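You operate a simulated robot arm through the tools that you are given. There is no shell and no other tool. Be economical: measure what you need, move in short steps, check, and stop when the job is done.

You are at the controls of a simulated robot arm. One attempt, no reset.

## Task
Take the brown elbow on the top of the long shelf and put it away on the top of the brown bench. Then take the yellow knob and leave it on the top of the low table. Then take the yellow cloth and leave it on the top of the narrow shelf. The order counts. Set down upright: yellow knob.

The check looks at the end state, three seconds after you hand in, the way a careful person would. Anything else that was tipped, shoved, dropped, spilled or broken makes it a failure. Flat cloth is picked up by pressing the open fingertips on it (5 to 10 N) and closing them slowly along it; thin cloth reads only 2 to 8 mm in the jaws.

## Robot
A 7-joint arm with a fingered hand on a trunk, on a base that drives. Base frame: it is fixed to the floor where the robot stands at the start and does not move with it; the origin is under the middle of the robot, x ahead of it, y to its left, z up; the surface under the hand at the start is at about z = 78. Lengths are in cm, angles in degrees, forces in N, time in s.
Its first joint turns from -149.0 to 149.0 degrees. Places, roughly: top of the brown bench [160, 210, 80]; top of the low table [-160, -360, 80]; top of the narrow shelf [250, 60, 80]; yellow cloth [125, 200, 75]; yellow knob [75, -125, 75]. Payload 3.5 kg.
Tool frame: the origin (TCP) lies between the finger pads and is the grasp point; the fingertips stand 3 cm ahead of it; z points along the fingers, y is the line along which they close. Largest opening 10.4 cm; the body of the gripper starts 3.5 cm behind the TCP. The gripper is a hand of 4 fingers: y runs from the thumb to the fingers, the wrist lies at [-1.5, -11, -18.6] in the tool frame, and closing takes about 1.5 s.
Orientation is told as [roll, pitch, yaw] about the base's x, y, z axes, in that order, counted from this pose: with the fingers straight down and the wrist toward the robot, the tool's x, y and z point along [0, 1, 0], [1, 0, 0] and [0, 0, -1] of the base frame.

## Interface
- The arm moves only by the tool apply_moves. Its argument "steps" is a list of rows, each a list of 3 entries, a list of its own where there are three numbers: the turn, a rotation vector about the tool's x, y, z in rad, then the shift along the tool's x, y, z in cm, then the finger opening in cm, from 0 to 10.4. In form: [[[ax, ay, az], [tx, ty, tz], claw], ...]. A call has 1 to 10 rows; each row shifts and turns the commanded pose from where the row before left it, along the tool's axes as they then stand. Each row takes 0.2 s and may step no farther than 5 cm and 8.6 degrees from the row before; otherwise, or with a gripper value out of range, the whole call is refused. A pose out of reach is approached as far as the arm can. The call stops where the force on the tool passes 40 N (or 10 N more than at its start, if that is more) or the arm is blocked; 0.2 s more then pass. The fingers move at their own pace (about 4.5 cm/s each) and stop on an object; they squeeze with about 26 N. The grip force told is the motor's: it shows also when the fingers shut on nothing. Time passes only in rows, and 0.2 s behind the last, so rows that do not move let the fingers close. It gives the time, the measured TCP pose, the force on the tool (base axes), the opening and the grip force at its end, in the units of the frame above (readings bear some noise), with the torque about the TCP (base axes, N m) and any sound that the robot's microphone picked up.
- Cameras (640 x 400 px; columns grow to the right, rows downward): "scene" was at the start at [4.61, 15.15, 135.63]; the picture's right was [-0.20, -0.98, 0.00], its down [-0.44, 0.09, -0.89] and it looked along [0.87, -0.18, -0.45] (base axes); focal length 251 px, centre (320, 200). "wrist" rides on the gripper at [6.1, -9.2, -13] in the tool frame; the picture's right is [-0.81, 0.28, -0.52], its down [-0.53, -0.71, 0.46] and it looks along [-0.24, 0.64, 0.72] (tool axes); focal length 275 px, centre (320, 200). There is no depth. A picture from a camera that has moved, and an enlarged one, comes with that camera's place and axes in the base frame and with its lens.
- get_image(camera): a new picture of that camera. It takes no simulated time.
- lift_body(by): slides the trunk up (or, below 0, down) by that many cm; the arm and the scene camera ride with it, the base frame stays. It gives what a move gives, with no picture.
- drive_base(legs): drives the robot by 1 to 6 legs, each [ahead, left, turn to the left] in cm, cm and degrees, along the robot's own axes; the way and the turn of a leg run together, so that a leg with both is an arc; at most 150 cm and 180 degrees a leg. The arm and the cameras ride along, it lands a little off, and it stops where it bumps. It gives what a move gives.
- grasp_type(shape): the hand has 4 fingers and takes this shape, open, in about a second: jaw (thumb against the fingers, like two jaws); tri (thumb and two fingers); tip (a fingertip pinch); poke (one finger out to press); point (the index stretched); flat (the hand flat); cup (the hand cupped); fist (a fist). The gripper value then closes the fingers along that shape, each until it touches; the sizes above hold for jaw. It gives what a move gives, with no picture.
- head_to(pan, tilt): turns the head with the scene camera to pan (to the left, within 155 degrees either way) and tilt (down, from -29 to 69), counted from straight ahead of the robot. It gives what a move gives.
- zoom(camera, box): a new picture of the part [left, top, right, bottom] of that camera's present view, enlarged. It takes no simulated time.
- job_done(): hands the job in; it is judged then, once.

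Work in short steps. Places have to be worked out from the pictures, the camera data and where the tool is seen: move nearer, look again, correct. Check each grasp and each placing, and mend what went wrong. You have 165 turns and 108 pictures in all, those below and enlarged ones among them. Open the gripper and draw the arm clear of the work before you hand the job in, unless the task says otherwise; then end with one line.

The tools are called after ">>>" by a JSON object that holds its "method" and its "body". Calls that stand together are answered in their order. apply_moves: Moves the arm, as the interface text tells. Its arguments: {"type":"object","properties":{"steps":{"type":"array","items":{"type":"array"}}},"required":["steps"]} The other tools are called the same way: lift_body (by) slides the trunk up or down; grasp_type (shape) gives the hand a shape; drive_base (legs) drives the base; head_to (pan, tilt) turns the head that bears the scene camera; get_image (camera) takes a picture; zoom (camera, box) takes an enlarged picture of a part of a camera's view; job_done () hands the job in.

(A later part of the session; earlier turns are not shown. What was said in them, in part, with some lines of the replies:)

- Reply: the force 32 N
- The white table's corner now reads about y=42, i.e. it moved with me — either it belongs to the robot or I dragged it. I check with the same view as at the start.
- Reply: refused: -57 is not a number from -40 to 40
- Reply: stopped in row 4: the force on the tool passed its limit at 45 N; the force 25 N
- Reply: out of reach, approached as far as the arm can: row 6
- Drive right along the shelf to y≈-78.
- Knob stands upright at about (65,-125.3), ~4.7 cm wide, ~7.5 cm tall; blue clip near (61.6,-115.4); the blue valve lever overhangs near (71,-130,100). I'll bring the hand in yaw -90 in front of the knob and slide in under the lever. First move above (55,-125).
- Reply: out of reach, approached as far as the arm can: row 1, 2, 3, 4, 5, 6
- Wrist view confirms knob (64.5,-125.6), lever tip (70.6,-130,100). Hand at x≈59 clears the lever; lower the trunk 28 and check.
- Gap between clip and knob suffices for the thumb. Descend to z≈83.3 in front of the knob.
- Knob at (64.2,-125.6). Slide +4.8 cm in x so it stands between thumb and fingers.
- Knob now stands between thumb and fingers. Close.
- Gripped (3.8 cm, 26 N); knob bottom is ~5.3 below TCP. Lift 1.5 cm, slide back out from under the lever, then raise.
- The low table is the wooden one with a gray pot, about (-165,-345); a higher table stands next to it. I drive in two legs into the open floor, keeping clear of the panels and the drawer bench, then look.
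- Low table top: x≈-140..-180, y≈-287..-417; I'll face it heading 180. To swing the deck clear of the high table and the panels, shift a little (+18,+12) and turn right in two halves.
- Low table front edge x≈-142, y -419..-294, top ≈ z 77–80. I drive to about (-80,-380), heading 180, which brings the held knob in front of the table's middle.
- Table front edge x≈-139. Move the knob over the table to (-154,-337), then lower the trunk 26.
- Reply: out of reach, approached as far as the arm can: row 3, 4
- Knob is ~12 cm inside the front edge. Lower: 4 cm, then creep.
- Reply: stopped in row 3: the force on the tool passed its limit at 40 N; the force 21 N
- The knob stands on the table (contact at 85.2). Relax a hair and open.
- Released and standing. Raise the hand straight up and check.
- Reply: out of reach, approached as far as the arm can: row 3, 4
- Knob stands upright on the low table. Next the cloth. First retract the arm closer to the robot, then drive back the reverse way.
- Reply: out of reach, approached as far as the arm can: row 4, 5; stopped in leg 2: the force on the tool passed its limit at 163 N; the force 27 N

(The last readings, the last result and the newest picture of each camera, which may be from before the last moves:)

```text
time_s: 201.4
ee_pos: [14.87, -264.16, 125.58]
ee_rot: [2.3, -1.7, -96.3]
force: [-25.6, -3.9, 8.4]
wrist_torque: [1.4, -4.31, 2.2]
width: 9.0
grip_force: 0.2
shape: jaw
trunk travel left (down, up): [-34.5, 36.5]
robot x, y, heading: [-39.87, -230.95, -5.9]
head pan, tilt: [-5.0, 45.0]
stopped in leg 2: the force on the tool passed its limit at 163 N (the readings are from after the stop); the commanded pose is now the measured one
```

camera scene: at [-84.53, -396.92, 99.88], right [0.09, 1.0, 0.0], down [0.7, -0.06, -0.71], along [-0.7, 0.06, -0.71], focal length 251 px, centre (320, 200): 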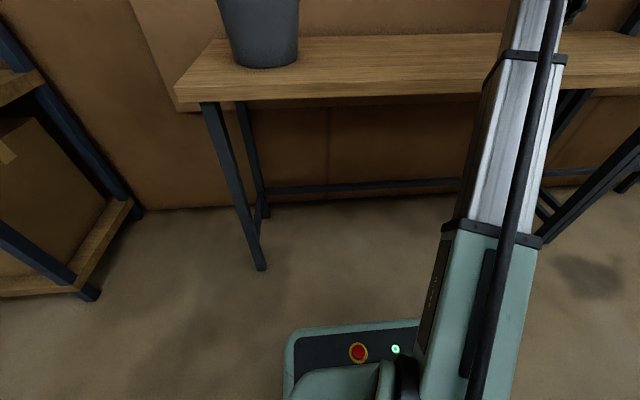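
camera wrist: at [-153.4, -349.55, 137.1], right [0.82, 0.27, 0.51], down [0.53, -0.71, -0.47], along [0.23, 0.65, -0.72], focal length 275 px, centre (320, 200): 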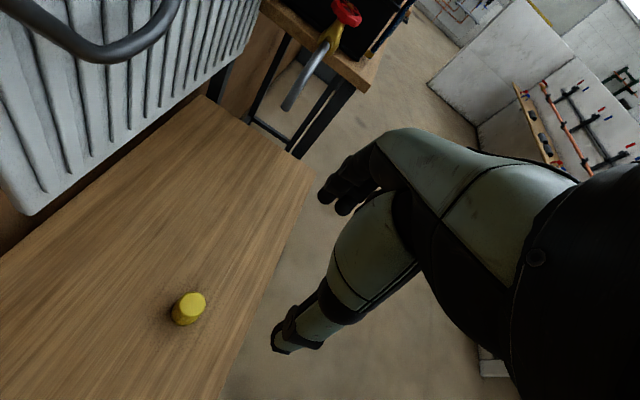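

The hand bumped, probably against the leaning panel. Turn back a little and look at it.

>>> {"method": "drive_base", "body": {"legs": [[0, 0, -8]]}}

>>> {"method": "get_image", "body": {"camera": "wrist"}}

>>> {"method": "head_to", "body": {"pan": -5, "tilt": 30}}

>>> {"method": "get_image", "body": {"camera": "scene"}}

```text
time_s: 202.5
ee_pos: [10.13, -271.65, 125.22]
ee_rot: [2.0, -1.8, -104.4]
force: [-0.8, 0.7, 1.2]
wrist_torque: [0.0, 0.0, -0.01]
width: 8.99
grip_force: 0.1
shape: jaw
trunk travel left (down, up): [-34.5, 36.5]
robot x, y, heading: [-39.95, -230.43, -14.4]
head pan, tilt: [-5.0, 45.0]
```

```text
42 pictures are left
camera wrist: at [18.0, -263.79, 138.3], right [-0.87, -0.05, 0.5], down [-0.33, 0.81, -0.5], along [-0.38, -0.59, -0.71], focal length 275 px, centre (320, 200)
```

wrist: 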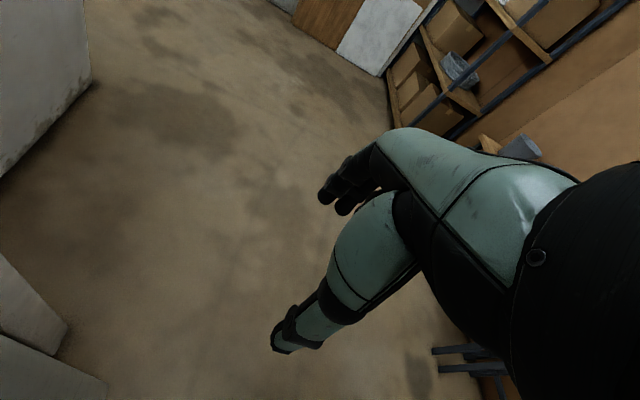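

```text
time_s: 203.2
ee_pos: [10.15, -271.67, 125.22]
ee_rot: [2.0, -1.6, -104.4]
force: [-0.2, -0.1, -0.5]
wrist_torque: [0.0, -0.02, 0.03]
width: 8.97
grip_force: 0.0
shape: jaw
trunk travel left (down, up): [-34.5, 36.5]
robot x, y, heading: [-39.84, -231.43, -14.5]
head pan, tilt: [-5.0, 30.0]
```

```text
41 pictures are left
camera scene: at [-31.24, -216.25, 132.13], right [-0.33, -0.94, 0.0], down [-0.47, 0.17, -0.87], along [0.82, -0.29, -0.5], focal length 251 px, centre (320, 200)
```

scene: 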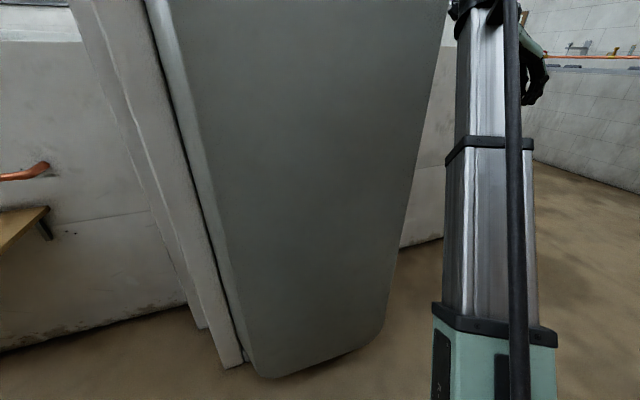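

The panels look in place. Back off 28 cm, finish the turn there, and continue along the earlier lane.

>>> {"method": "drive_base", "body": {"legs": [[-28, 0, 0], [0, 0, 14.4]]}}

>>> {"method": "head_to", "body": {"pan": 60, "tilt": 35}}

>>> {"method": "get_image", "body": {"camera": "scene"}}

```text
time_s: 206.0
ee_pos: [-7.84, -251.06, 125.41]
ee_rot: [2.0, -1.7, -90.1]
force: [-0.1, 0.8, 0.6]
wrist_torque: [-0.01, -0.01, 0.01]
width: 8.98
grip_force: 0.1
shape: jaw
trunk travel left (down, up): [-34.5, 36.5]
robot x, y, heading: [-66.66, -224.19, -0.0]
head pan, tilt: [-5.0, 30.0]
```

```text
time_s: 207.4
ee_pos: [-7.87, -251.19, 125.37]
ee_rot: [2.0, -1.7, -90.0]
force: [0.0, -0.2, 0.4]
wrist_torque: [0.02, -0.04, -0.01]
width: 8.99
grip_force: 0.0
shape: jaw
trunk travel left (down, up): [-34.5, 36.5]
robot x, y, heading: [-66.31, -224.06, -0.3]
head pan, tilt: [60.0, 35.0]
```

```text
40 pictures are left
camera scene: at [-66.21, -199.26, 131.36], right [0.86, -0.5, 0.0], down [-0.29, -0.5, -0.82], along [0.41, 0.71, -0.57], focal length 251 px, centre (320, 200)
```

scene: 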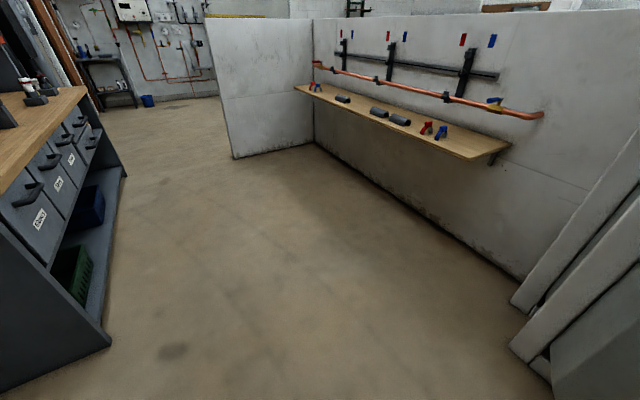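

Clear lane. Raise the trunk fully and drive back into the cell along the shelf.

>>> {"method": "lift_body", "body": {"by": 36}}

>>> {"method": "drive_base", "body": {"legs": [[10, 80, 0], [59, 60, 0], [0, 108, 0]]}}

```text
time_s: 210.9
ee_pos: [-7.83, -251.11, 161.26]
ee_rot: [2.1, -1.7, -90.0]
force: [-0.2, 0.5, 0.5]
wrist_torque: [0.01, -0.01, 0.0]
width: 9.0
grip_force: 0.1
shape: jaw
trunk travel left (down, up): [-70.5, 0.5]
robot x, y, heading: [-66.24, -223.52, -0.1]
head pan, tilt: [60.0, 35.0]
```

```text
time_s: 224.5
ee_pos: [62.06, -1.44, 161.33]
ee_rot: [2.0, -1.9, -89.9]
force: [-0.8, 0.3, -0.8]
wrist_torque: [0.01, -0.01, -0.02]
width: 9.0
grip_force: 0.0
shape: jaw
trunk travel left (down, up): [-70.5, 0.5]
robot x, y, heading: [3.65, 25.37, 0.2]
head pan, tilt: [60.0, 35.0]
```

At (3.6,25.4). Back to x≈-52, then left through the gap, then to the bench facing the cloth (robot at about (45,212)).

>>> {"method": "drive_base", "body": {"legs": [[-56, 0, -0.2]]}}

>>> {"method": "drive_base", "body": {"legs": [[0, 128, 0]]}}

```text
time_s: 227.7
ee_pos: [5.3, -1.42, 161.34]
ee_rot: [2.1, -1.7, -89.6]
force: [-0.1, 0.2, -0.3]
wrist_torque: [0.01, -0.03, 0.0]
width: 8.95
grip_force: 0.1
shape: jaw
trunk travel left (down, up): [-70.5, 0.5]
robot x, y, heading: [-53.44, 25.43, 0.6]
head pan, tilt: [60.0, 35.0]
```

```text
time_s: 234.4
ee_pos: [5.13, 130.45, 161.41]
ee_rot: [2.0, -1.8, -90.3]
force: [0.1, 0.0, 0.2]
wrist_torque: [-0.02, -0.04, 0.01]
width: 8.97
grip_force: 0.0
shape: jaw
trunk travel left (down, up): [-70.5, 0.5]
robot x, y, heading: [-53.14, 157.94, -0.2]
head pan, tilt: [60.0, 35.0]
```

>>> {"method": "drive_base", "body": {"legs": [[103, 70, 0.2]]}}

>>> {"method": "head_to", "body": {"pan": -35, "tilt": 35}}

>>> {"method": "get_image", "body": {"camera": "scene"}}

>>> {"method": "get_image", "body": {"camera": "wrist"}}

```text
time_s: 240.6
ee_pos: [108.1, 199.35, 161.25]
ee_rot: [2.1, -1.9, -89.9]
force: [0.0, -0.2, 0.3]
wrist_torque: [-0.03, 0.04, -0.02]
width: 8.98
grip_force: 0.2
shape: jaw
trunk travel left (down, up): [-70.5, 0.5]
robot x, y, heading: [49.51, 226.16, 0.0]
head pan, tilt: [60.0, 35.0]
```

```text
time_s: 242.3
ee_pos: [108.03, 199.32, 161.33]
ee_rot: [2.1, -1.7, -89.9]
force: [-0.8, 0.1, 0.6]
wrist_torque: [-0.01, -0.05, 0.0]
width: 8.99
grip_force: 0.1
shape: jaw
trunk travel left (down, up): [-70.5, 0.5]
robot x, y, heading: [49.54, 226.49, 0.4]
head pan, tilt: [-35.0, 35.0]
```

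```text
39 pictures are left
camera scene: at [52.36, 238.28, 167.36], right [-0.57, -0.82, 0.0], down [-0.47, 0.33, -0.82], along [0.67, -0.47, -0.57], focal length 251 px, centre (320, 200)
```

scene: 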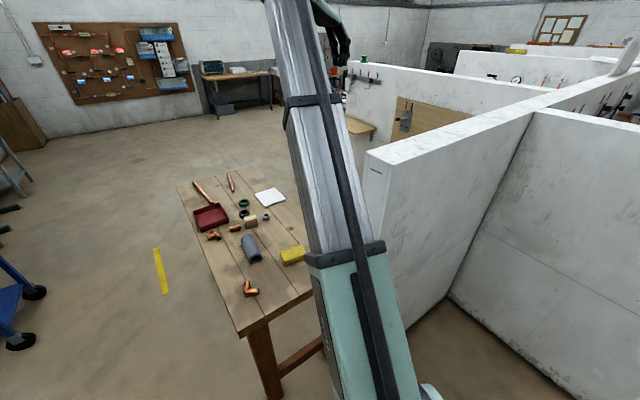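

```text
38 pictures are left
camera wrist: at [113.77, 208.95, 174.3], right [-0.83, -0.26, 0.5], down [-0.52, 0.7, -0.5], along [-0.22, -0.67, -0.71], focal length 275 px, centre (320, 200)
```

wrist: 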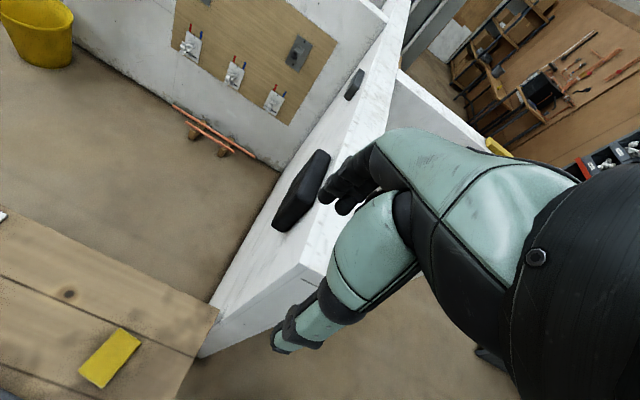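

Cloth at (121,204), about 6 × 10.5 cm, long side along y. Zoom to judge its thickness.

>>> {"method": "zoom", "body": {"camera": "scene", "box": [220, 200, 330, 300]}}

>>> {"method": "zoom", "body": {"camera": "wrist", "box": [50, 300, 210, 400]}}

```text
4.00 times, centred on (275, 250) of scene
camera zoom: at [52.36, 238.28, 167.36], right [-0.57, -0.82, 0.0], down [-0.47, 0.33, -0.82], along [0.67, -0.47, -0.57], focal length 1002 px, centre (500, 0)
```

zoom: 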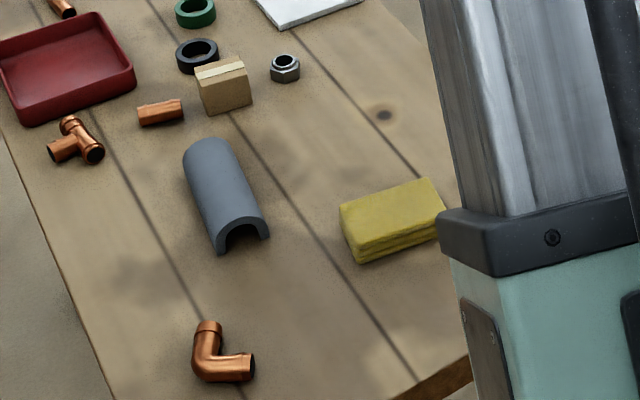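

```text
4.00 times, centred on (130, 350) of wrist
camera zoom: at [113.77, 208.95, 174.3], right [-0.83, -0.26, 0.5], down [-0.52, 0.7, -0.5], along [-0.22, -0.67, -0.71], focal length 1101 px, centre (1080, -400)
```

zoom: 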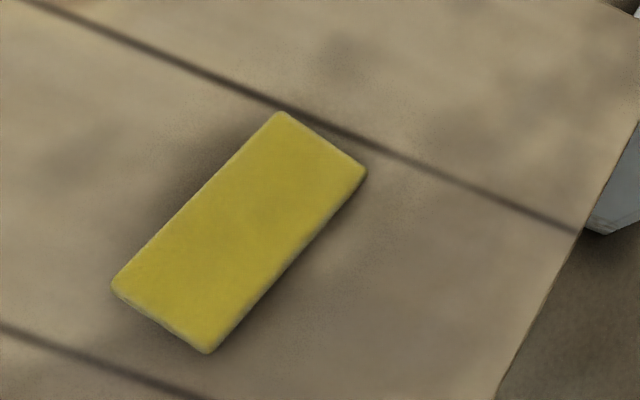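

It is a folded stack ~2.3 cm thick, long axis turned ~10°. I'll pinch it across its 6 cm width with yaw ≈ -10.5. Rotate the hand.

>>> {"method": "apply_moves", "body": {"steps": [[[0, 0, -0.139], [0, 0, 0], 9.5], [[0, 0, -0.139], [0, 0, 0], 9.5], [[0, 0, -0.139], [0, 0, 0], 9.5], [[0, 0, -0.139], [0, 0, 0], 9.5], [[0, 0, -0.139], [0, 0, 0], 9.5], [[0, 0, -0.139], [0, 0, 0], 9.5], [[0, 0, -0.139], [0, 0, 0], 9.5], [[0, 0, -0.139], [0, 0, 0], 9.5], [[0, 0, -0.139], [0, 0, 0], 9.5], [[0, 0, -0.139], [0, 0, 0], 9.5]]}}

>>> {"method": "lift_body", "body": {"by": -40}}

>>> {"method": "get_image", "body": {"camera": "wrist"}}

```text
time_s: 244.5
ee_pos: [109.76, 198.68, 159.77]
ee_rot: [-1.3, -2.3, -10.2]
force: [-0.1, -1.1, -0.6]
wrist_torque: [0.0, -0.02, 0.01]
width: 9.48
grip_force: 0.1
shape: jaw
out of reach, approached as far as the arm can: row 2, 3, 4, 5, 6
trunk travel left (down, up): [-70.5, 0.5]
robot x, y, heading: [49.82, 226.16, 0.2]
head pan, tilt: [-35.0, 35.0]
```

```text
time_s: 248.3
ee_pos: [109.7, 198.63, 119.8]
ee_rot: [-1.4, -2.4, -10.3]
force: [0.0, -1.1, 0.2]
wrist_torque: [-0.01, -0.01, 0.02]
width: 9.47
grip_force: 0.1
shape: jaw
trunk travel left (down, up): [-30.5, 40.5]
robot x, y, heading: [49.29, 226.26, -0.2]
head pan, tilt: [-35.0, 35.0]
```

```text
35 pictures are left
camera wrist: at [101.45, 206.72, 132.34], right [0.11, -0.83, 0.55], down [-0.78, -0.41, -0.47], along [0.62, -0.38, -0.69], focal length 275 px, centre (320, 200)
```

wrist: 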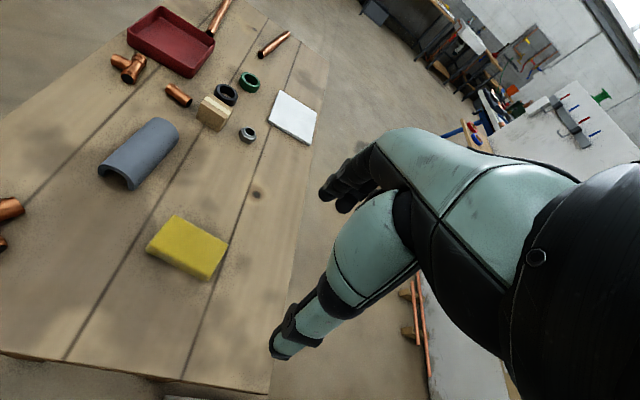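

Cloth re-measured (121.3,204.3). Move over it, then lower by trunk 20.

>>> {"method": "apply_moves", "body": {"steps": [[[0.04, 0, 0], [2.56, 3.47, 0], 9.5], [[0, 0, 0], [2.56, 3.47, 0], 9.5], [[0, 0, 0], [2.56, 3.47, 0], 9.5]]}}

>>> {"method": "lift_body", "body": {"by": -20}}

>>> {"method": "get_image", "body": {"camera": "wrist"}}

```text
time_s: 249.1
ee_pos: [121.56, 204.47, 119.5]
ee_rot: [-1.3, 0.0, -10.2]
force: [-0.4, 0.1, 0.0]
wrist_torque: [-0.01, -0.01, 0.01]
width: 9.49
grip_force: 0.0
shape: jaw
trunk travel left (down, up): [-30.5, 40.5]
robot x, y, heading: [49.66, 226.0, -0.1]
head pan, tilt: [-35.0, 35.0]
```

```text
time_s: 251.3
ee_pos: [121.48, 204.39, 99.58]
ee_rot: [-1.2, 0.0, -10.3]
force: [0.0, -0.5, 0.2]
wrist_torque: [0.01, -0.02, 0.02]
width: 9.48
grip_force: 0.1
shape: jaw
trunk travel left (down, up): [-10.5, 60.5]
robot x, y, heading: [49.67, 226.51, 0.2]
head pan, tilt: [-35.0, 35.0]
```

```text
34 pictures are left
camera wrist: at [113.67, 212.4, 112.37], right [0.13, -0.83, 0.54], down [-0.8, -0.41, -0.44], along [0.59, -0.37, -0.72], focal length 275 px, centre (320, 200)
```

wrist: 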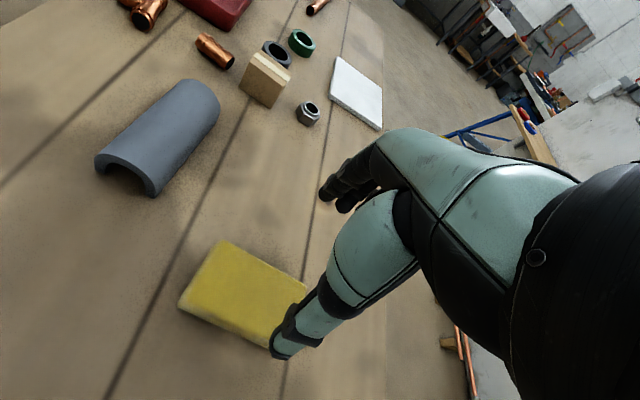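

Aligned: thumb and fingers straddle the stack. Descend to 87.5, then creep until the tips touch the bench.

>>> {"method": "apply_moves", "body": {"steps": [[[0, 0, 0], [0.1, 0, 4], 9.5], [[0, 0, 0], [0, 0, 4], 9.5], [[0, 0, 0], [0, 0, 4], 9.5]]}}

>>> {"method": "get_image", "body": {"camera": "wrist"}}

>>> {"method": "apply_moves", "body": {"steps": [[[0, 0, 0], [0, 0, 0.6], 9.5], [[0, 0, 0], [0, 0, 0.6], 9.5], [[0, 0, 0], [0, 0, 0], 9.5]]}}

```text
time_s: 252.1
ee_pos: [121.52, 204.22, 87.37]
ee_rot: [-1.3, 0.0, -10.2]
force: [-0.5, 0.0, 0.0]
wrist_torque: [0.0, -0.01, 0.02]
width: 9.49
grip_force: 0.0
shape: jaw
trunk travel left (down, up): [-10.5, 60.5]
robot x, y, heading: [49.7, 226.42, 0.2]
head pan, tilt: [-35.0, 35.0]
```

```text
33 pictures are left
camera wrist: at [113.68, 212.18, 100.32], right [0.13, -0.83, 0.54], down [-0.8, -0.41, -0.44], along [0.59, -0.37, -0.72], focal length 275 px, centre (320, 200)
```

wrist: 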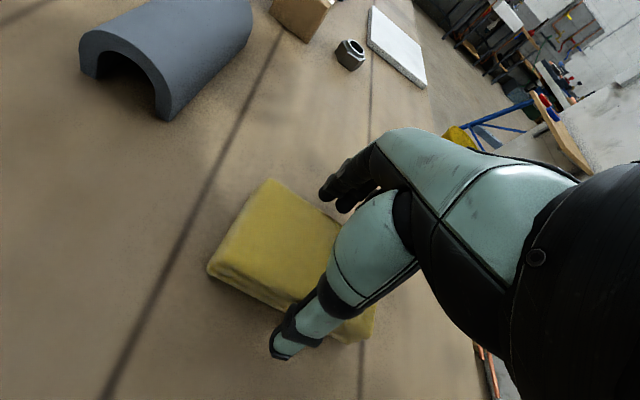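

```text
time_s: 252.9
ee_pos: [121.48, 204.14, 86.32]
ee_rot: [-1.4, 0.0, -10.2]
force: [-0.3, -0.3, 0.6]
wrist_torque: [0.04, 0.01, 0.01]
width: 9.47
grip_force: 0.1
shape: jaw
trunk travel left (down, up): [-10.5, 60.5]
robot x, y, heading: [49.23, 226.28, 0.3]
head pan, tilt: [-35.0, 35.0]
```

>>> {"method": "apply_moves", "body": {"steps": [[[0, 0, 0], [0, 0, 0.4], 9.5], [[0, 0, 0], [0, 0, 0.3], 9.5], [[0, 0, 0], [0, 0, 0], 9.5]]}}

```text
time_s: 253.7
ee_pos: [121.4, 204.25, 85.82]
ee_rot: [-1.4, -0.2, -10.2]
force: [-1.2, 0.9, 23.4]
wrist_torque: [-0.29, -0.99, 0.0]
width: 9.36
grip_force: 0.0
shape: jaw
trunk travel left (down, up): [-10.5, 60.5]
robot x, y, heading: [49.62, 226.33, -0.1]
head pan, tilt: [-35.0, 35.0]
```

Touching the bench with 23 N; rise 0.3 and close slowly on the stack.

>>> {"method": "apply_moves", "body": {"steps": [[[0, 0, 0], [0, 0, -0.35], 9], [[0, 0, 0], [0, 0, 0], 7.5], [[0, 0, 0], [0, 0, 0], 6.5], [[0, 0, 0], [0, 0, 0], 5], [[0, 0, 0], [0, 0, 0], 3], [[0, 0, 0], [0, 0, 0], 1], [[0, 0, 0], [0, 0, 0], 0], [[0, 0, 0], [0, 0, 0], 0], [[0, 0, 0], [0, 0, 0], 0]]}}

>>> {"method": "get_image", "body": {"camera": "wrist"}}

```text
time_s: 255.7
ee_pos: [121.56, 204.26, 85.98]
ee_rot: [-1.3, -0.2, -10.3]
force: [0.0, 0.0, 16.3]
wrist_torque: [-0.01, -0.18, 0.03]
width: 6.16
grip_force: 26.4
shape: jaw
trunk travel left (down, up): [-10.5, 60.5]
robot x, y, heading: [49.67, 226.32, 0.3]
head pan, tilt: [-35.0, 35.0]
```

```text
32 pictures are left
camera wrist: at [113.64, 212.26, 98.95], right [0.13, -0.83, 0.54], down [-0.8, -0.41, -0.44], along [0.59, -0.37, -0.72], focal length 275 px, centre (320, 200)
```

wrist: 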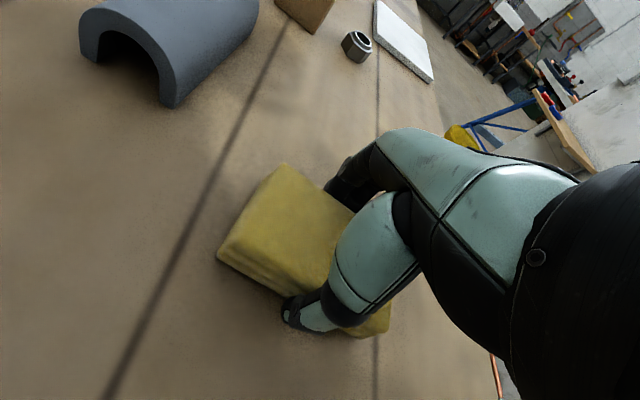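

Gripped at 6.2 cm. Lift and check.

>>> {"method": "apply_moves", "body": {"steps": [[[0, 0, 0], [0, 0, -1], 0], [[0, 0, 0], [0, 0, -2], 0], [[0, 0, 0], [0, 0, -4], 0], [[0, 0, 0], [0, 0, -4], 0]]}}

>>> {"method": "get_image", "body": {"camera": "wrist"}}

```text
time_s: 256.7
ee_pos: [121.73, 204.51, 96.73]
ee_rot: [-1.3, 0.0, -10.3]
force: [0.4, -0.3, -0.2]
wrist_torque: [0.0, 0.01, -0.01]
width: 6.15
grip_force: 26.1
shape: jaw
trunk travel left (down, up): [-10.5, 60.5]
robot x, y, heading: [49.57, 225.74, -0.1]
head pan, tilt: [-35.0, 35.0]
```

```text
31 pictures are left
camera wrist: at [113.91, 212.49, 109.69], right [0.13, -0.83, 0.54], down [-0.8, -0.41, -0.44], along [0.59, -0.37, -0.72], focal length 275 px, centre (320, 200)
```

wrist: 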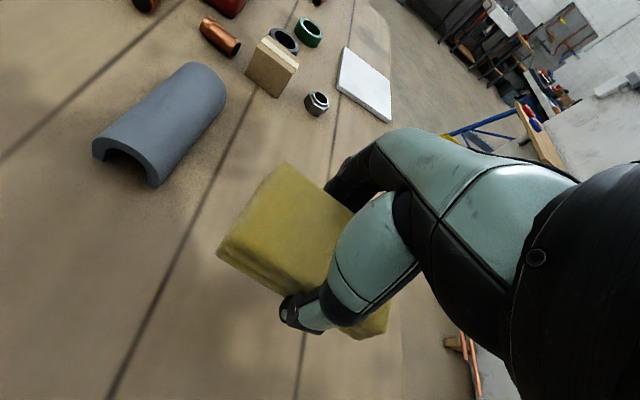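

Cloth held. Raise the trunk fully and look toward the narrow shelf to plan the way.

>>> {"method": "lift_body", "body": {"by": 40}}

>>> {"method": "lift_body", "body": {"by": 20}}

>>> {"method": "head_to", "body": {"pan": -15, "tilt": 28}}

>>> {"method": "get_image", "body": {"camera": "scene"}}

>>> {"method": "get_image", "body": {"camera": "wrist"}}

```text
time_s: 260.5
ee_pos: [121.8, 204.48, 136.84]
ee_rot: [-1.4, 0.1, -10.3]
force: [0.2, 0.6, -1.4]
wrist_torque: [-0.03, -0.03, -0.01]
width: 6.13
grip_force: 26.0
shape: jaw
trunk travel left (down, up): [-50.5, 20.5]
robot x, y, heading: [49.55, 226.31, 0.2]
head pan, tilt: [-35.0, 35.0]
```

```text
time_s: 262.7
ee_pos: [121.72, 204.53, 156.76]
ee_rot: [-1.3, 0.0, -10.3]
force: [0.5, 0.0, -0.9]
wrist_torque: [0.0, 0.02, 0.0]
width: 6.15
grip_force: 25.9
shape: jaw
trunk travel left (down, up): [-70.5, 0.5]
robot x, y, heading: [49.41, 226.44, 0.1]
head pan, tilt: [-35.0, 35.0]
```

```text
time_s: 263.5
ee_pos: [121.76, 204.49, 156.82]
ee_rot: [-1.3, 0.0, -10.2]
force: [0.1, 0.2, 0.1]
wrist_torque: [0.0, 0.02, 0.02]
width: 6.15
grip_force: 25.6
shape: jaw
trunk travel left (down, up): [-70.5, 0.5]
robot x, y, heading: [49.54, 226.27, 0.3]
head pan, tilt: [-15.0, 28.0]
```

```text
30 pictures are left
camera scene: at [53.96, 240.96, 168.46], right [-0.26, -0.97, 0.0], down [-0.45, 0.12, -0.88], along [0.85, -0.23, -0.47], focal length 251 px, centre (320, 200)
```

scene: 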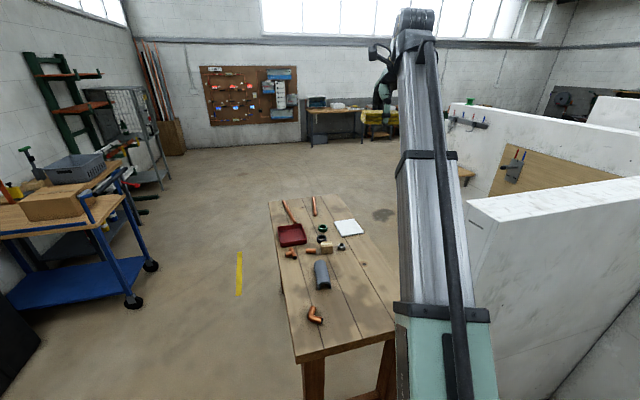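

```text
29 pictures are left
camera wrist: at [113.89, 212.51, 169.67], right [0.13, -0.83, 0.54], down [-0.8, -0.41, -0.44], along [0.59, -0.37, -0.72], focal length 275 px, centre (320, 200)
```

wrist: 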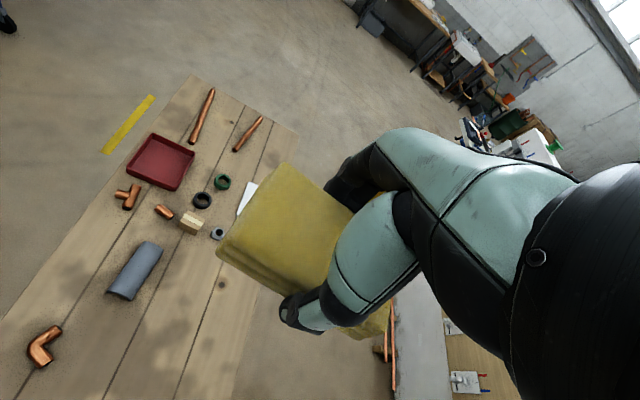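

Bench spans x 104–216, y 180–236; a trolley stands at y≳345. I'll go through the corridor sideways facing -y: back off to (0,270), turn right 90, then slide +x.

>>> {"method": "drive_base", "body": {"legs": [[-50, 46, 0], [0, 0, -90]]}}

>>> {"method": "head_to", "body": {"pan": 85, "tilt": 25}}

>>> {"method": "get_image", "body": {"camera": "scene"}}

```text
time_s: 271.1
ee_pos: [-20.85, 200.68, 156.87]
ee_rot: [-1.2, -0.1, -100.3]
force: [0.2, 0.3, -0.5]
wrist_torque: [-0.01, -0.03, 0.0]
width: 6.13
grip_force: 26.0
shape: jaw
trunk travel left (down, up): [-70.5, 0.5]
robot x, y, heading: [0.95, 273.11, -89.8]
head pan, tilt: [-15.0, 28.0]
```

```text
time_s: 272.9
ee_pos: [-20.92, 200.71, 156.83]
ee_rot: [-1.4, 0.0, -100.3]
force: [0.0, -0.2, -0.5]
wrist_torque: [0.0, -0.02, -0.01]
width: 6.1
grip_force: 26.0
shape: jaw
trunk travel left (down, up): [-70.5, 0.5]
robot x, y, heading: [0.96, 273.02, -89.9]
head pan, tilt: [85.0, 25.0]
```

```text
28 pictures are left
camera scene: at [27.36, 276.59, 168.94], right [-0.09, -1.0, 0.0], down [-0.42, 0.04, -0.91], along [0.9, -0.08, -0.42], focal length 251 px, centre (320, 200)
```

scene: 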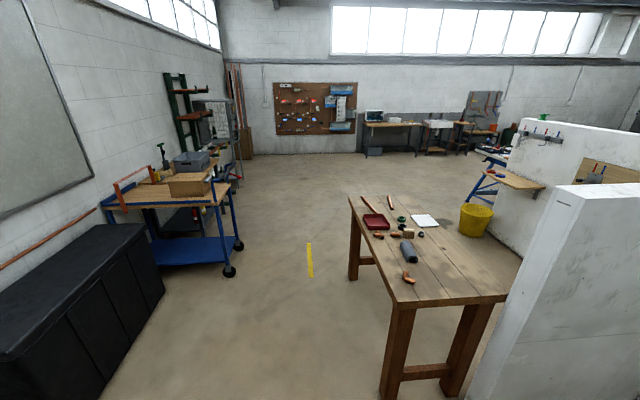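

Shelf plank appears at x≈226–274, y≈45–75 on a wall facing +y, with a yellow bucket on the floor near (268,70). Slide +x in steps through the corridor.

>>> {"method": "drive_base", "body": {"legs": [[-3, 150, -0.2]]}}

>>> {"method": "drive_base", "body": {"legs": [[0, 75, 0]]}}

>>> {"method": "head_to", "body": {"pan": 25, "tilt": 35}}

>>> {"method": "get_image", "body": {"camera": "scene"}}

```text
refused: leg 1 is longer than a leg can be; nothing moved
```

```text
time_s: 276.9
ee_pos: [51.35, 200.46, 156.69]
ee_rot: [-1.4, 0.0, -101.3]
force: [0.8, 0.2, -0.5]
wrist_torque: [0.01, 0.0, -0.02]
width: 6.1
grip_force: 25.7
shape: jaw
trunk travel left (down, up): [-70.5, 0.5]
robot x, y, heading: [74.53, 272.08, -91.1]
head pan, tilt: [85.0, 25.0]
```

```text
time_s: 278.1
ee_pos: [51.25, 200.44, 156.78]
ee_rot: [-1.3, 0.0, -101.4]
force: [-1.2, -0.8, -1.6]
wrist_torque: [-0.03, 0.01, 0.01]
width: 6.09
grip_force: 26.0
shape: jaw
trunk travel left (down, up): [-70.5, 0.5]
robot x, y, heading: [75.12, 272.09, -91.3]
head pan, tilt: [25.0, 35.0]
```

```text
27 pictures are left
camera scene: at [95.32, 268.33, 167.36], right [-0.91, -0.41, 0.0], down [-0.23, 0.52, -0.82], along [0.33, -0.75, -0.57], focal length 251 px, centre (320, 200)
```

scene: 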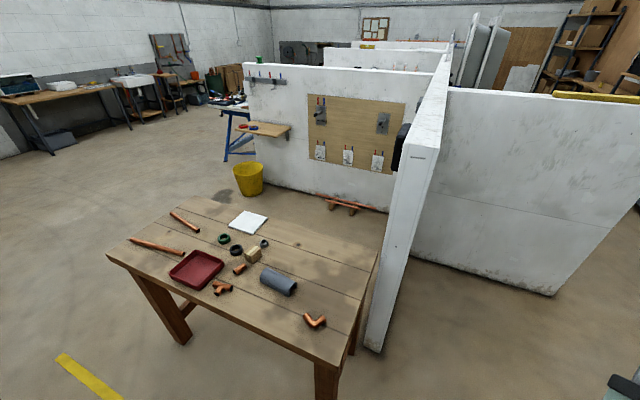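

Now clear: the shelf holds scissors at its far (left) end; its near/right half is free; the bucket stands under its left end. Continue sliding.

>>> {"method": "drive_base", "body": {"legs": [[0, 145, 1.3]]}}

>>> {"method": "drive_base", "body": {"legs": [[0, 83, 0]]}}

>>> {"method": "head_to", "body": {"pan": -25, "tilt": 35}}

>>> {"method": "get_image", "body": {"camera": "scene"}}

```text
time_s: 285.2
ee_pos: [196.59, 199.76, 156.8]
ee_rot: [-1.3, -0.1, -99.0]
force: [0.2, 0.5, -0.8]
wrist_torque: [0.0, 0.0, 0.04]
width: 6.1
grip_force: 25.2
shape: jaw
trunk travel left (down, up): [-70.5, 0.5]
robot x, y, heading: [217.21, 272.11, -89.0]
head pan, tilt: [25.0, 35.0]
```

```text
time_s: 289.6
ee_pos: [277.76, 201.36, 156.79]
ee_rot: [-1.5, 0.0, -99.4]
force: [-0.4, 0.8, -1.5]
wrist_torque: [-0.01, 0.03, 0.0]
width: 6.11
grip_force: 25.5
shape: jaw
trunk travel left (down, up): [-70.5, 0.5]
robot x, y, heading: [298.51, 274.03, -89.2]
head pan, tilt: [25.0, 35.0]
```

```text
time_s: 290.8
ee_pos: [277.68, 201.4, 156.76]
ee_rot: [-1.3, 0.0, -99.5]
force: [-0.9, 0.0, -1.2]
wrist_torque: [-0.03, 0.02, 0.0]
width: 6.1
grip_force: 26.4
shape: jaw
trunk travel left (down, up): [-70.5, 0.5]
robot x, y, heading: [298.19, 273.91, -89.1]
head pan, tilt: [-25.0, 35.0]
```

```text
26 pictures are left
camera scene: at [311.94, 270.64, 167.36], right [-0.91, 0.41, 0.0], down [0.23, 0.52, -0.82], along [-0.33, -0.75, -0.57], focal length 251 px, centre (320, 200)
```

scene: 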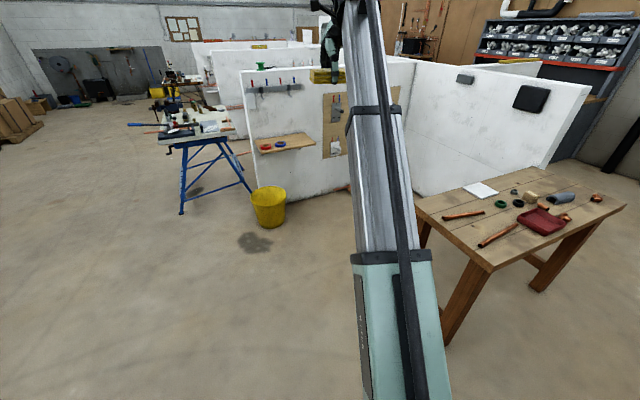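

Shelf x≈231–278, y≈40–75, scissors at x≥258; bench end at x≈217.5; bucket (280,70). Drive ahead to about (304,128), keeping the deck off the bench.

>>> {"method": "drive_base", "body": {"legs": [[100, 8, -0.9]]}}

>>> {"method": "head_to", "body": {"pan": -80, "tilt": 45}}

>>> {"method": "get_image", "body": {"camera": "scene"}}

```text
time_s: 296.0
ee_pos: [288.47, 100.12, 156.75]
ee_rot: [-1.3, 0.0, -98.8]
force: [0.3, 0.3, -1.1]
wrist_torque: [-0.02, 0.03, -0.01]
width: 6.1
grip_force: 26.0
shape: jaw
trunk travel left (down, up): [-70.5, 0.5]
robot x, y, heading: [308.52, 172.84, -88.5]
head pan, tilt: [-25.0, 35.0]
```

```text
time_s: 297.3
ee_pos: [288.58, 100.2, 156.81]
ee_rot: [-1.4, 0.1, -98.9]
force: [-0.2, -0.5, -0.2]
wrist_torque: [0.0, -0.01, -0.03]
width: 6.11
grip_force: 26.5
shape: jaw
trunk travel left (down, up): [-70.5, 0.5]
robot x, y, heading: [308.77, 172.74, -88.4]
head pan, tilt: [-80.0, 45.0]
```

```text
25 pictures are left
camera scene: at [317.54, 176.19, 165.88], right [-0.2, 0.98, 0.0], down [0.69, 0.14, -0.71], along [-0.69, -0.14, -0.71], focal length 251 px, centre (320, 200)
```

scene: 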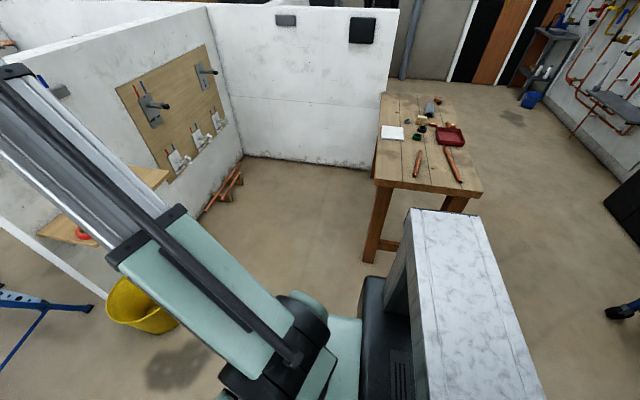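

Good clearance to the bench. Advance 43 cm and shift 6 right.

>>> {"method": "drive_base", "body": {"legs": [[43, -7, -1.4]]}}

>>> {"method": "get_image", "body": {"camera": "wrist"}}

>>> {"method": "head_to", "body": {"pan": -45, "tilt": 45}}

>>> {"method": "get_image", "body": {"camera": "scene"}}

```text
time_s: 299.9
ee_pos: [281.61, 57.46, 156.72]
ee_rot: [-1.3, 0.0, -99.3]
force: [0.6, 0.3, -1.5]
wrist_torque: [-0.01, -0.01, -0.03]
width: 6.09
grip_force: 26.1
shape: jaw
trunk travel left (down, up): [-70.5, 0.5]
robot x, y, heading: [302.19, 130.02, -88.9]
head pan, tilt: [-80.0, 45.0]
```

```text
24 pictures are left
camera wrist: at [289.41, 65.51, 169.62], right [-0.83, -0.14, 0.54], down [-0.42, 0.79, -0.44], along [-0.36, -0.59, -0.72], focal length 275 px, centre (320, 200)
```

wrist: 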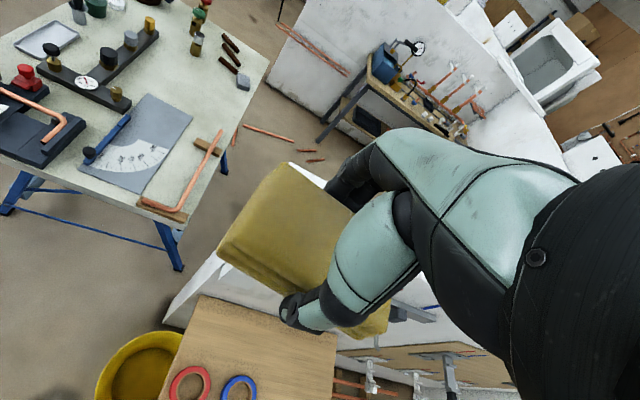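

```text
time_s: 300.9
ee_pos: [281.41, 57.57, 156.76]
ee_rot: [-1.3, 0.0, -99.3]
force: [-0.3, 0.1, -1.3]
wrist_torque: [-0.02, 0.02, -0.04]
width: 6.1
grip_force: 25.9
shape: jaw
trunk travel left (down, up): [-70.5, 0.5]
robot x, y, heading: [302.48, 130.45, -88.9]
head pan, tilt: [-45.0, 45.0]
```

```text
23 pictures are left
camera scene: at [313.65, 129.1, 165.88], right [-0.72, 0.7, 0.0], down [0.49, 0.51, -0.71], along [-0.49, -0.51, -0.71], focal length 251 px, centre (320, 200)
```

scene: 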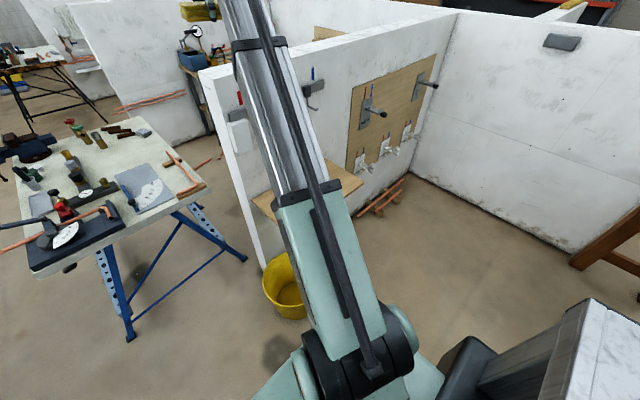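

Shelf refined: x 228–279, back y≈45; two rings at (259,65) and (272,65). Target for the cloth: (241,60). Move the base slightly closer: ahead 7, right 4.

>>> {"method": "drive_base", "body": {"legs": [[7, -4, -1]]}}

```text
time_s: 302.0
ee_pos: [276.03, 50.75, 156.7]
ee_rot: [-1.3, 0.1, -100.2]
force: [-0.1, 0.4, -1.1]
wrist_torque: [0.03, -0.04, 0.02]
width: 6.12
grip_force: 25.8
shape: jaw
trunk travel left (down, up): [-70.5, 0.5]
robot x, y, heading: [298.27, 123.15, -89.8]
head pan, tilt: [-45.0, 45.0]
```

>>> {"method": "apply_moves", "body": {"steps": [[[0, 0, 0], [-4.51, -0.36, 0], 0], [[0, 0, 0], [-4.51, -0.36, 0], 0], [[0, 0, 0], [-4.51, -0.36, 0], 0], [[0, 0, 0], [-4.51, -0.36, 0], 0], [[0, 0, 0], [-4.51, -0.36, 0], 0], [[0, 0, 0], [-4.51, -0.36, 0], 0], [[0, 0, 0], [-4.51, -0.36, 0], 0], [[0, 0, 0], [-4.51, -0.36, 0], 0]]}}

>>> {"method": "get_image", "body": {"camera": "wrist"}}

```text
time_s: 303.8
ee_pos: [243.4, 62.11, 155.32]
ee_rot: [-1.3, -0.2, -100.4]
force: [0.0, 0.2, -1.2]
wrist_torque: [0.04, 0.0, 0.01]
width: 6.11
grip_force: 26.2
shape: jaw
out of reach, approached as far as the arm can: row 7, 8
trunk travel left (down, up): [-70.5, 0.5]
robot x, y, heading: [298.06, 123.09, -90.1]
head pan, tilt: [-45.0, 45.0]
```

```text
22 pictures are left
camera wrist: at [251.48, 70.03, 168.31], right [-0.83, -0.13, 0.54], down [-0.41, 0.8, -0.44], along [-0.37, -0.59, -0.72], focal length 275 px, centre (320, 200)
```

wrist: 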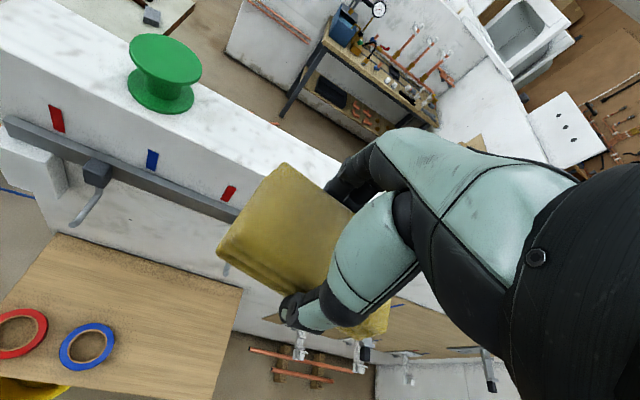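

Position (243.4,62.1) is already good: cloth will span x 238–249, blue ring's edge is at 254, shelf y 45–74. Lower the trunk 40.

>>> {"method": "lift_body", "body": {"by": -40}}

>>> {"method": "get_image", "body": {"camera": "wrist"}}

>>> {"method": "get_image", "body": {"camera": "scene"}}

```text
time_s: 307.6
ee_pos: [243.5, 62.04, 115.42]
ee_rot: [-1.5, -0.1, -100.4]
force: [0.1, 0.3, -0.9]
wrist_torque: [0.0, 0.0, 0.0]
width: 6.09
grip_force: 25.6
shape: jaw
trunk travel left (down, up): [-30.5, 40.5]
robot x, y, heading: [298.29, 123.17, -90.1]
head pan, tilt: [-45.0, 45.0]
```

```text
21 pictures are left
camera wrist: at [251.59, 69.98, 128.34], right [-0.83, -0.13, 0.54], down [-0.41, 0.8, -0.44], along [-0.37, -0.59, -0.72], focal length 275 px, centre (320, 200)
```

wrist: 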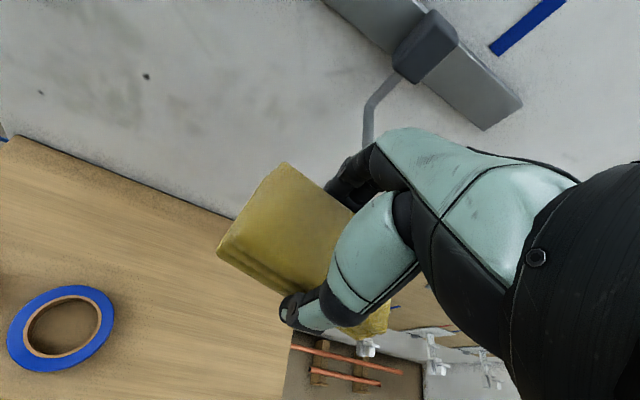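

```text
20 pictures are left
camera scene: at [309.55, 121.77, 125.88], right [-0.71, 0.71, 0.0], down [0.5, 0.5, -0.71], along [-0.5, -0.5, -0.71], focal length 251 px, centre (320, 200)
```

scene: 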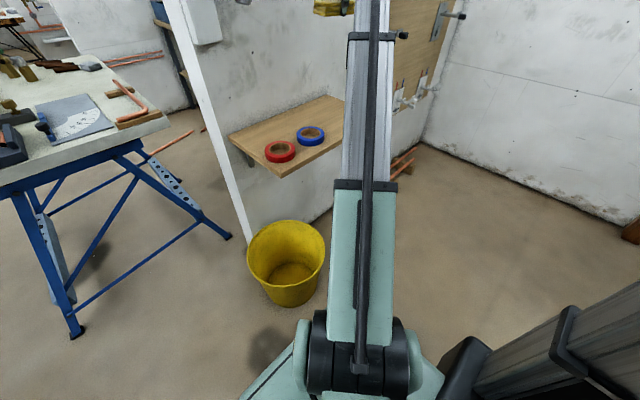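

A wall hook is near but behind the fingers; no contact. Lower 18 more.

>>> {"method": "lift_body", "body": {"by": -18}}

>>> {"method": "get_image", "body": {"camera": "wrist"}}

```text
time_s: 309.6
ee_pos: [243.61, 62.16, 97.44]
ee_rot: [-1.4, -0.1, -100.3]
force: [0.6, 0.2, -0.7]
wrist_torque: [-0.01, 0.02, 0.03]
width: 6.11
grip_force: 25.8
shape: jaw
trunk travel left (down, up): [-12.5, 58.5]
robot x, y, heading: [298.16, 123.02, -90.2]
head pan, tilt: [-45.0, 45.0]
```

```text
19 pictures are left
camera wrist: at [251.59, 69.99, 110.34], right [-0.83, -0.13, 0.54], down [-0.41, 0.8, -0.44], along [-0.37, -0.59, -0.72], focal length 275 px, centre (320, 200)
```

wrist: 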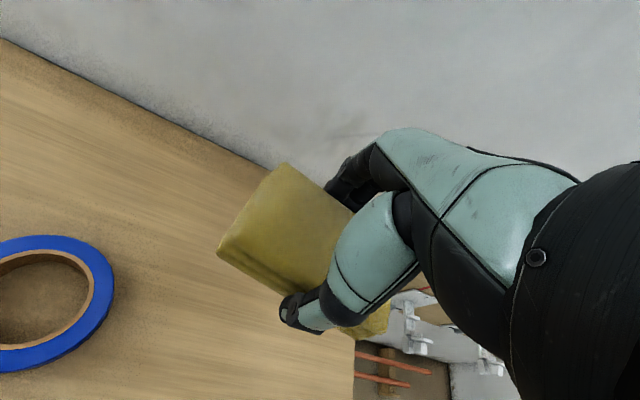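

Clear spot below. Descend 8 cm then creep.

>>> {"method": "apply_moves", "body": {"steps": [[[0, 0, 0], [0, 0, 4], 0], [[0, 0, 0], [0, 0, 4], 0], [[0, 0, 0], [0, 0, 1], 0]]}}

>>> {"method": "apply_moves", "body": {"steps": [[[0, 0, 0], [0, 0, 0.6], 0], [[0, 0, 0], [0, 0, 0.6], 0], [[0, 0, 0], [0, 0, 0], 0]]}}

```text
time_s: 310.4
ee_pos: [243.56, 62.13, 88.53]
ee_rot: [-1.4, -0.1, -100.4]
force: [-0.2, 0.3, -0.9]
wrist_torque: [0.0, -0.02, 0.02]
width: 6.09
grip_force: 26.4
shape: jaw
trunk travel left (down, up): [-12.5, 58.5]
robot x, y, heading: [298.13, 122.94, -90.2]
head pan, tilt: [-45.0, 45.0]
```

```text
time_s: 311.2
ee_pos: [243.47, 62.26, 87.34]
ee_rot: [-1.4, -0.1, -100.4]
force: [-0.8, -0.6, 0.0]
wrist_torque: [-0.01, 0.01, 0.02]
width: 6.1
grip_force: 25.9
shape: jaw
trunk travel left (down, up): [-12.5, 58.5]
robot x, y, heading: [298.08, 122.94, -90.0]
head pan, tilt: [-45.0, 45.0]
```

>>> {"method": "apply_moves", "body": {"steps": [[[0, 0, 0], [0, 0, 0.6], 0], [[0, 0, 0], [0, 0, 0.6], 0], [[0, 0, 0], [0, 0, 0.6], 0], [[0, 0, 0], [0, 0, 0], 0]]}}

>>> {"method": "get_image", "body": {"camera": "wrist"}}

```text
time_s: 312.2
ee_pos: [243.4, 62.19, 85.45]
ee_rot: [-1.5, -0.1, -100.5]
force: [0.1, -0.5, -1.7]
wrist_torque: [0.0, 0.01, -0.04]
width: 6.09
grip_force: 25.6
shape: jaw
trunk travel left (down, up): [-12.5, 58.5]
robot x, y, heading: [298.13, 123.09, -89.6]
head pan, tilt: [-45.0, 45.0]
```

```text
18 pictures are left
camera wrist: at [251.41, 70.09, 98.36], right [-0.83, -0.13, 0.54], down [-0.41, 0.8, -0.44], along [-0.37, -0.59, -0.72], focal length 275 px, centre (320, 200)
```

wrist: 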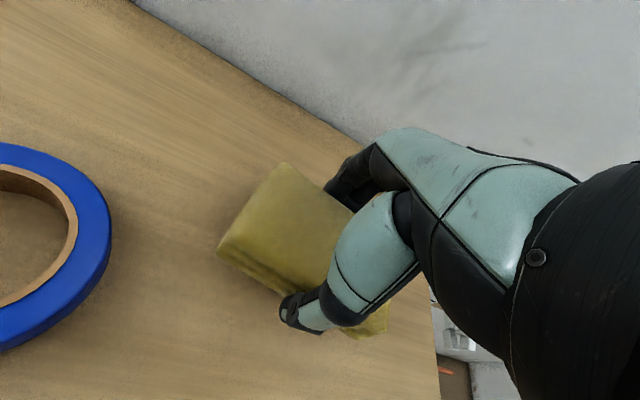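

>>> {"method": "apply_moves", "body": {"steps": [[[0, 0, 0], [0, 0, 0.6], 0], [[0, 0, 0], [0, 0, 0.5], 0], [[0, 0, 0], [0, 0, 0.5], 0], [[0, 0, 0], [0, 0, 0], 0]]}}

```text
time_s: 313.2
ee_pos: [243.48, 62.18, 83.84]
ee_rot: [-1.4, -0.1, -100.4]
force: [0.1, -0.5, -1.8]
wrist_torque: [0.03, -0.02, -0.01]
width: 6.1
grip_force: 25.9
shape: jaw
trunk travel left (down, up): [-12.5, 58.5]
robot x, y, heading: [298.24, 122.77, -90.1]
head pan, tilt: [-45.0, 45.0]
```

>>> {"method": "apply_moves", "body": {"steps": [[[0, 0, 0], [0, 0, 0.5], 0], [[0, 0, 0], [0, 0, 0.5], 0], [[0, 0, 0], [0, 0, 0.5], 0], [[0, 0, 0], [0, 0, 0], 0]]}}

>>> {"method": "get_image", "body": {"camera": "wrist"}}

```text
time_s: 314.1
ee_pos: [243.33, 62.22, 83.08]
ee_rot: [-1.6, -0.7, -100.3]
force: [0.1, 1.6, 22.9]
wrist_torque: [1.02, -0.29, 0.02]
width: 6.05
grip_force: 26.0
shape: jaw
trunk travel left (down, up): [-12.5, 58.5]
robot x, y, heading: [298.23, 122.77, -90.1]
head pan, tilt: [-45.0, 45.0]
stopped in row 4: the force on the tool passed its limit at 42 N (the readings are from after the stop); the commanded pose is now the measured one
```

```text
17 pictures are left
camera wrist: at [251.33, 70.2, 95.85], right [-0.83, -0.12, 0.54], down [-0.41, 0.79, -0.45], along [-0.38, -0.59, -0.71], focal length 275 px, centre (320, 200)
```

wrist: 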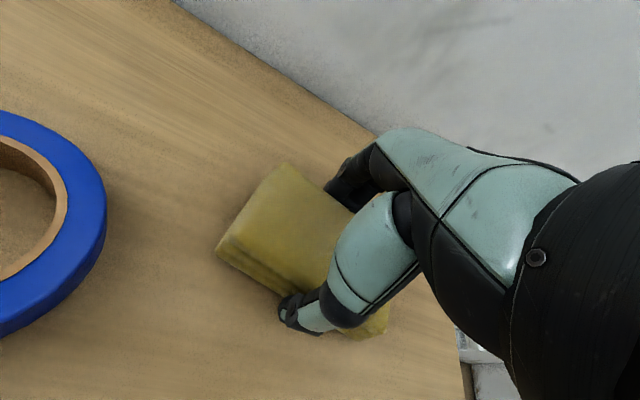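

Contact with the shelf. Ease up slightly, open, then rise.

>>> {"method": "apply_moves", "body": {"steps": [[[0, 0, 0], [0, 0, -0.2], 0], [[0, 0, 0], [0, 0, 0], 6.8], [[0, 0, 0], [0, 0, 0], 8], [[0, 0, 0], [0, 0, 0], 9.2], [[0, 0, 0], [0, 0, 0], 9.2], [[0, 0, 0], [0, 0, -1.5], 9.2], [[0, 0, 0], [0, 0, -2.5], 9.2], [[0, 0, 0], [0, 0, -3], 9.2]]}}

>>> {"method": "get_image", "body": {"camera": "wrist"}}

```text
time_s: 315.9
ee_pos: [243.43, 61.5, 89.98]
ee_rot: [-1.4, -0.4, -100.4]
force: [0.2, -0.1, 0.3]
wrist_torque: [-0.01, -0.03, 0.01]
width: 9.18
grip_force: 0.1
shape: jaw
trunk travel left (down, up): [-12.5, 58.5]
robot x, y, heading: [298.51, 122.88, -89.9]
head pan, tilt: [-45.0, 45.0]
```

```text
16 pictures are left
camera wrist: at [251.4, 69.64, 102.71], right [-0.83, -0.12, 0.54], down [-0.41, 0.8, -0.45], along [-0.37, -0.59, -0.71], focal length 275 px, centre (320, 200)
```

wrist: 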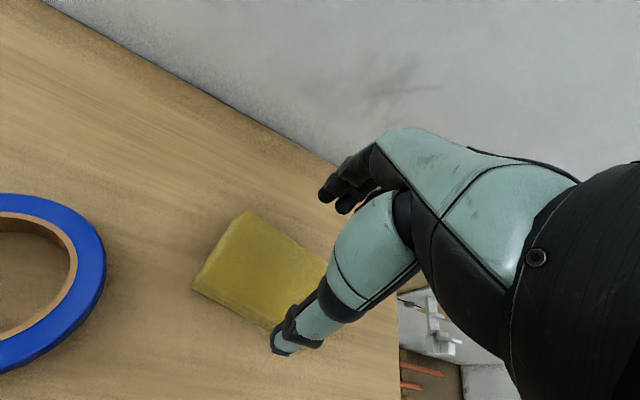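

Cloth released flat on the shelf. Raise the trunk along the same path, then back the robot away and take a last look.

>>> {"method": "lift_body", "body": {"by": 40}}

>>> {"method": "lift_body", "body": {"by": 18}}

>>> {"method": "get_image", "body": {"camera": "wrist"}}

>>> {"method": "drive_base", "body": {"legs": [[-20, 10, 0]]}}

>>> {"method": "head_to", "body": {"pan": -25, "tilt": 40}}

>>> {"method": "get_image", "body": {"camera": "scene"}}

```text
time_s: 319.7
ee_pos: [243.42, 61.74, 129.84]
ee_rot: [-1.4, -0.4, -100.4]
force: [-0.1, 0.4, 0.0]
wrist_torque: [-0.03, -0.04, 0.03]
width: 9.21
grip_force: 0.0
shape: jaw
trunk travel left (down, up): [-52.5, 18.5]
robot x, y, heading: [297.98, 123.2, -90.0]
head pan, tilt: [-45.0, 45.0]
```

```text
time_s: 321.7
ee_pos: [243.33, 61.7, 147.94]
ee_rot: [-1.4, -0.4, -100.4]
force: [-0.5, 0.0, -0.8]
wrist_torque: [0.01, -0.01, -0.01]
width: 9.19
grip_force: 0.1
shape: jaw
trunk travel left (down, up): [-70.5, 0.5]
robot x, y, heading: [297.99, 123.02, -90.1]
head pan, tilt: [-45.0, 45.0]
```

```text
15 pictures are left
camera wrist: at [251.4, 69.65, 160.69], right [-0.83, -0.12, 0.54], down [-0.41, 0.8, -0.45], along [-0.37, -0.59, -0.71], focal length 275 px, centre (320, 200)
```

wrist: 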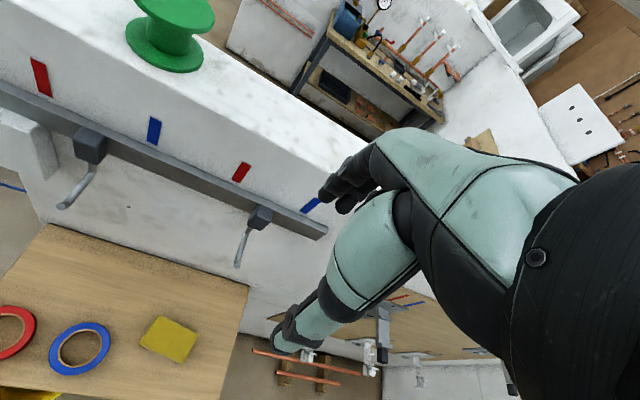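

```text
time_s: 323.4
ee_pos: [253.34, 82.02, 147.9]
ee_rot: [-1.5, -0.5, -100.4]
force: [0.3, 0.5, 0.3]
wrist_torque: [-0.02, 0.04, -0.02]
width: 9.2
grip_force: 0.1
shape: jaw
trunk travel left (down, up): [-70.5, 0.5]
robot x, y, heading: [308.03, 143.6, -90.0]
head pan, tilt: [-45.0, 45.0]
```

```text
time_s: 324.2
ee_pos: [253.28, 81.95, 147.96]
ee_rot: [-1.3, -0.4, -100.4]
force: [0.3, 0.1, -0.4]
wrist_torque: [0.01, 0.03, 0.01]
width: 9.2
grip_force: 0.2
shape: jaw
trunk travel left (down, up): [-70.5, 0.5]
robot x, y, heading: [308.0, 142.92, -90.1]
head pan, tilt: [-25.0, 40.0]
```

```text
14 pictures are left
camera scene: at [321.65, 140.01, 166.6], right [-0.91, 0.42, 0.0], down [0.27, 0.58, -0.77], along [-0.33, -0.69, -0.64], focal length 251 px, centre (320, 200)
```

scene: 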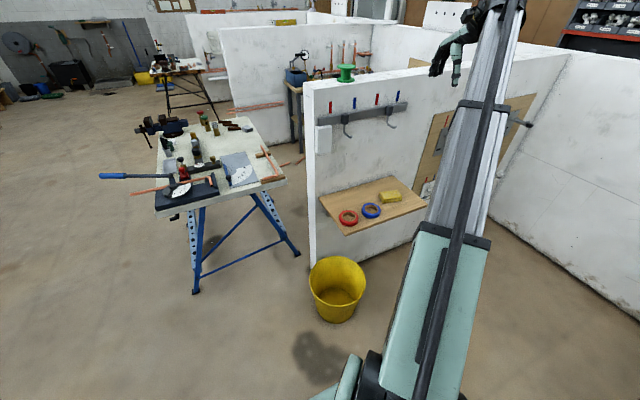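

The cloth lies on the narrow shelf, the tape rings and bucket are untouched, and the arm is clear with the gripper open. Hand in.

>>> {"method": "job_done", "body": {}}

```text
The job is handed in.
```

I put the brown elbow on the brown bench, stood the yellow knob upright on the low table and laid the yellow cloth on the narrow shelf, in that order. On the way back from the low table the hand bumped something, probably one of the leaning grey panels (163 N). They looked in place afterwards, but I could not confirm that nothing shifted.
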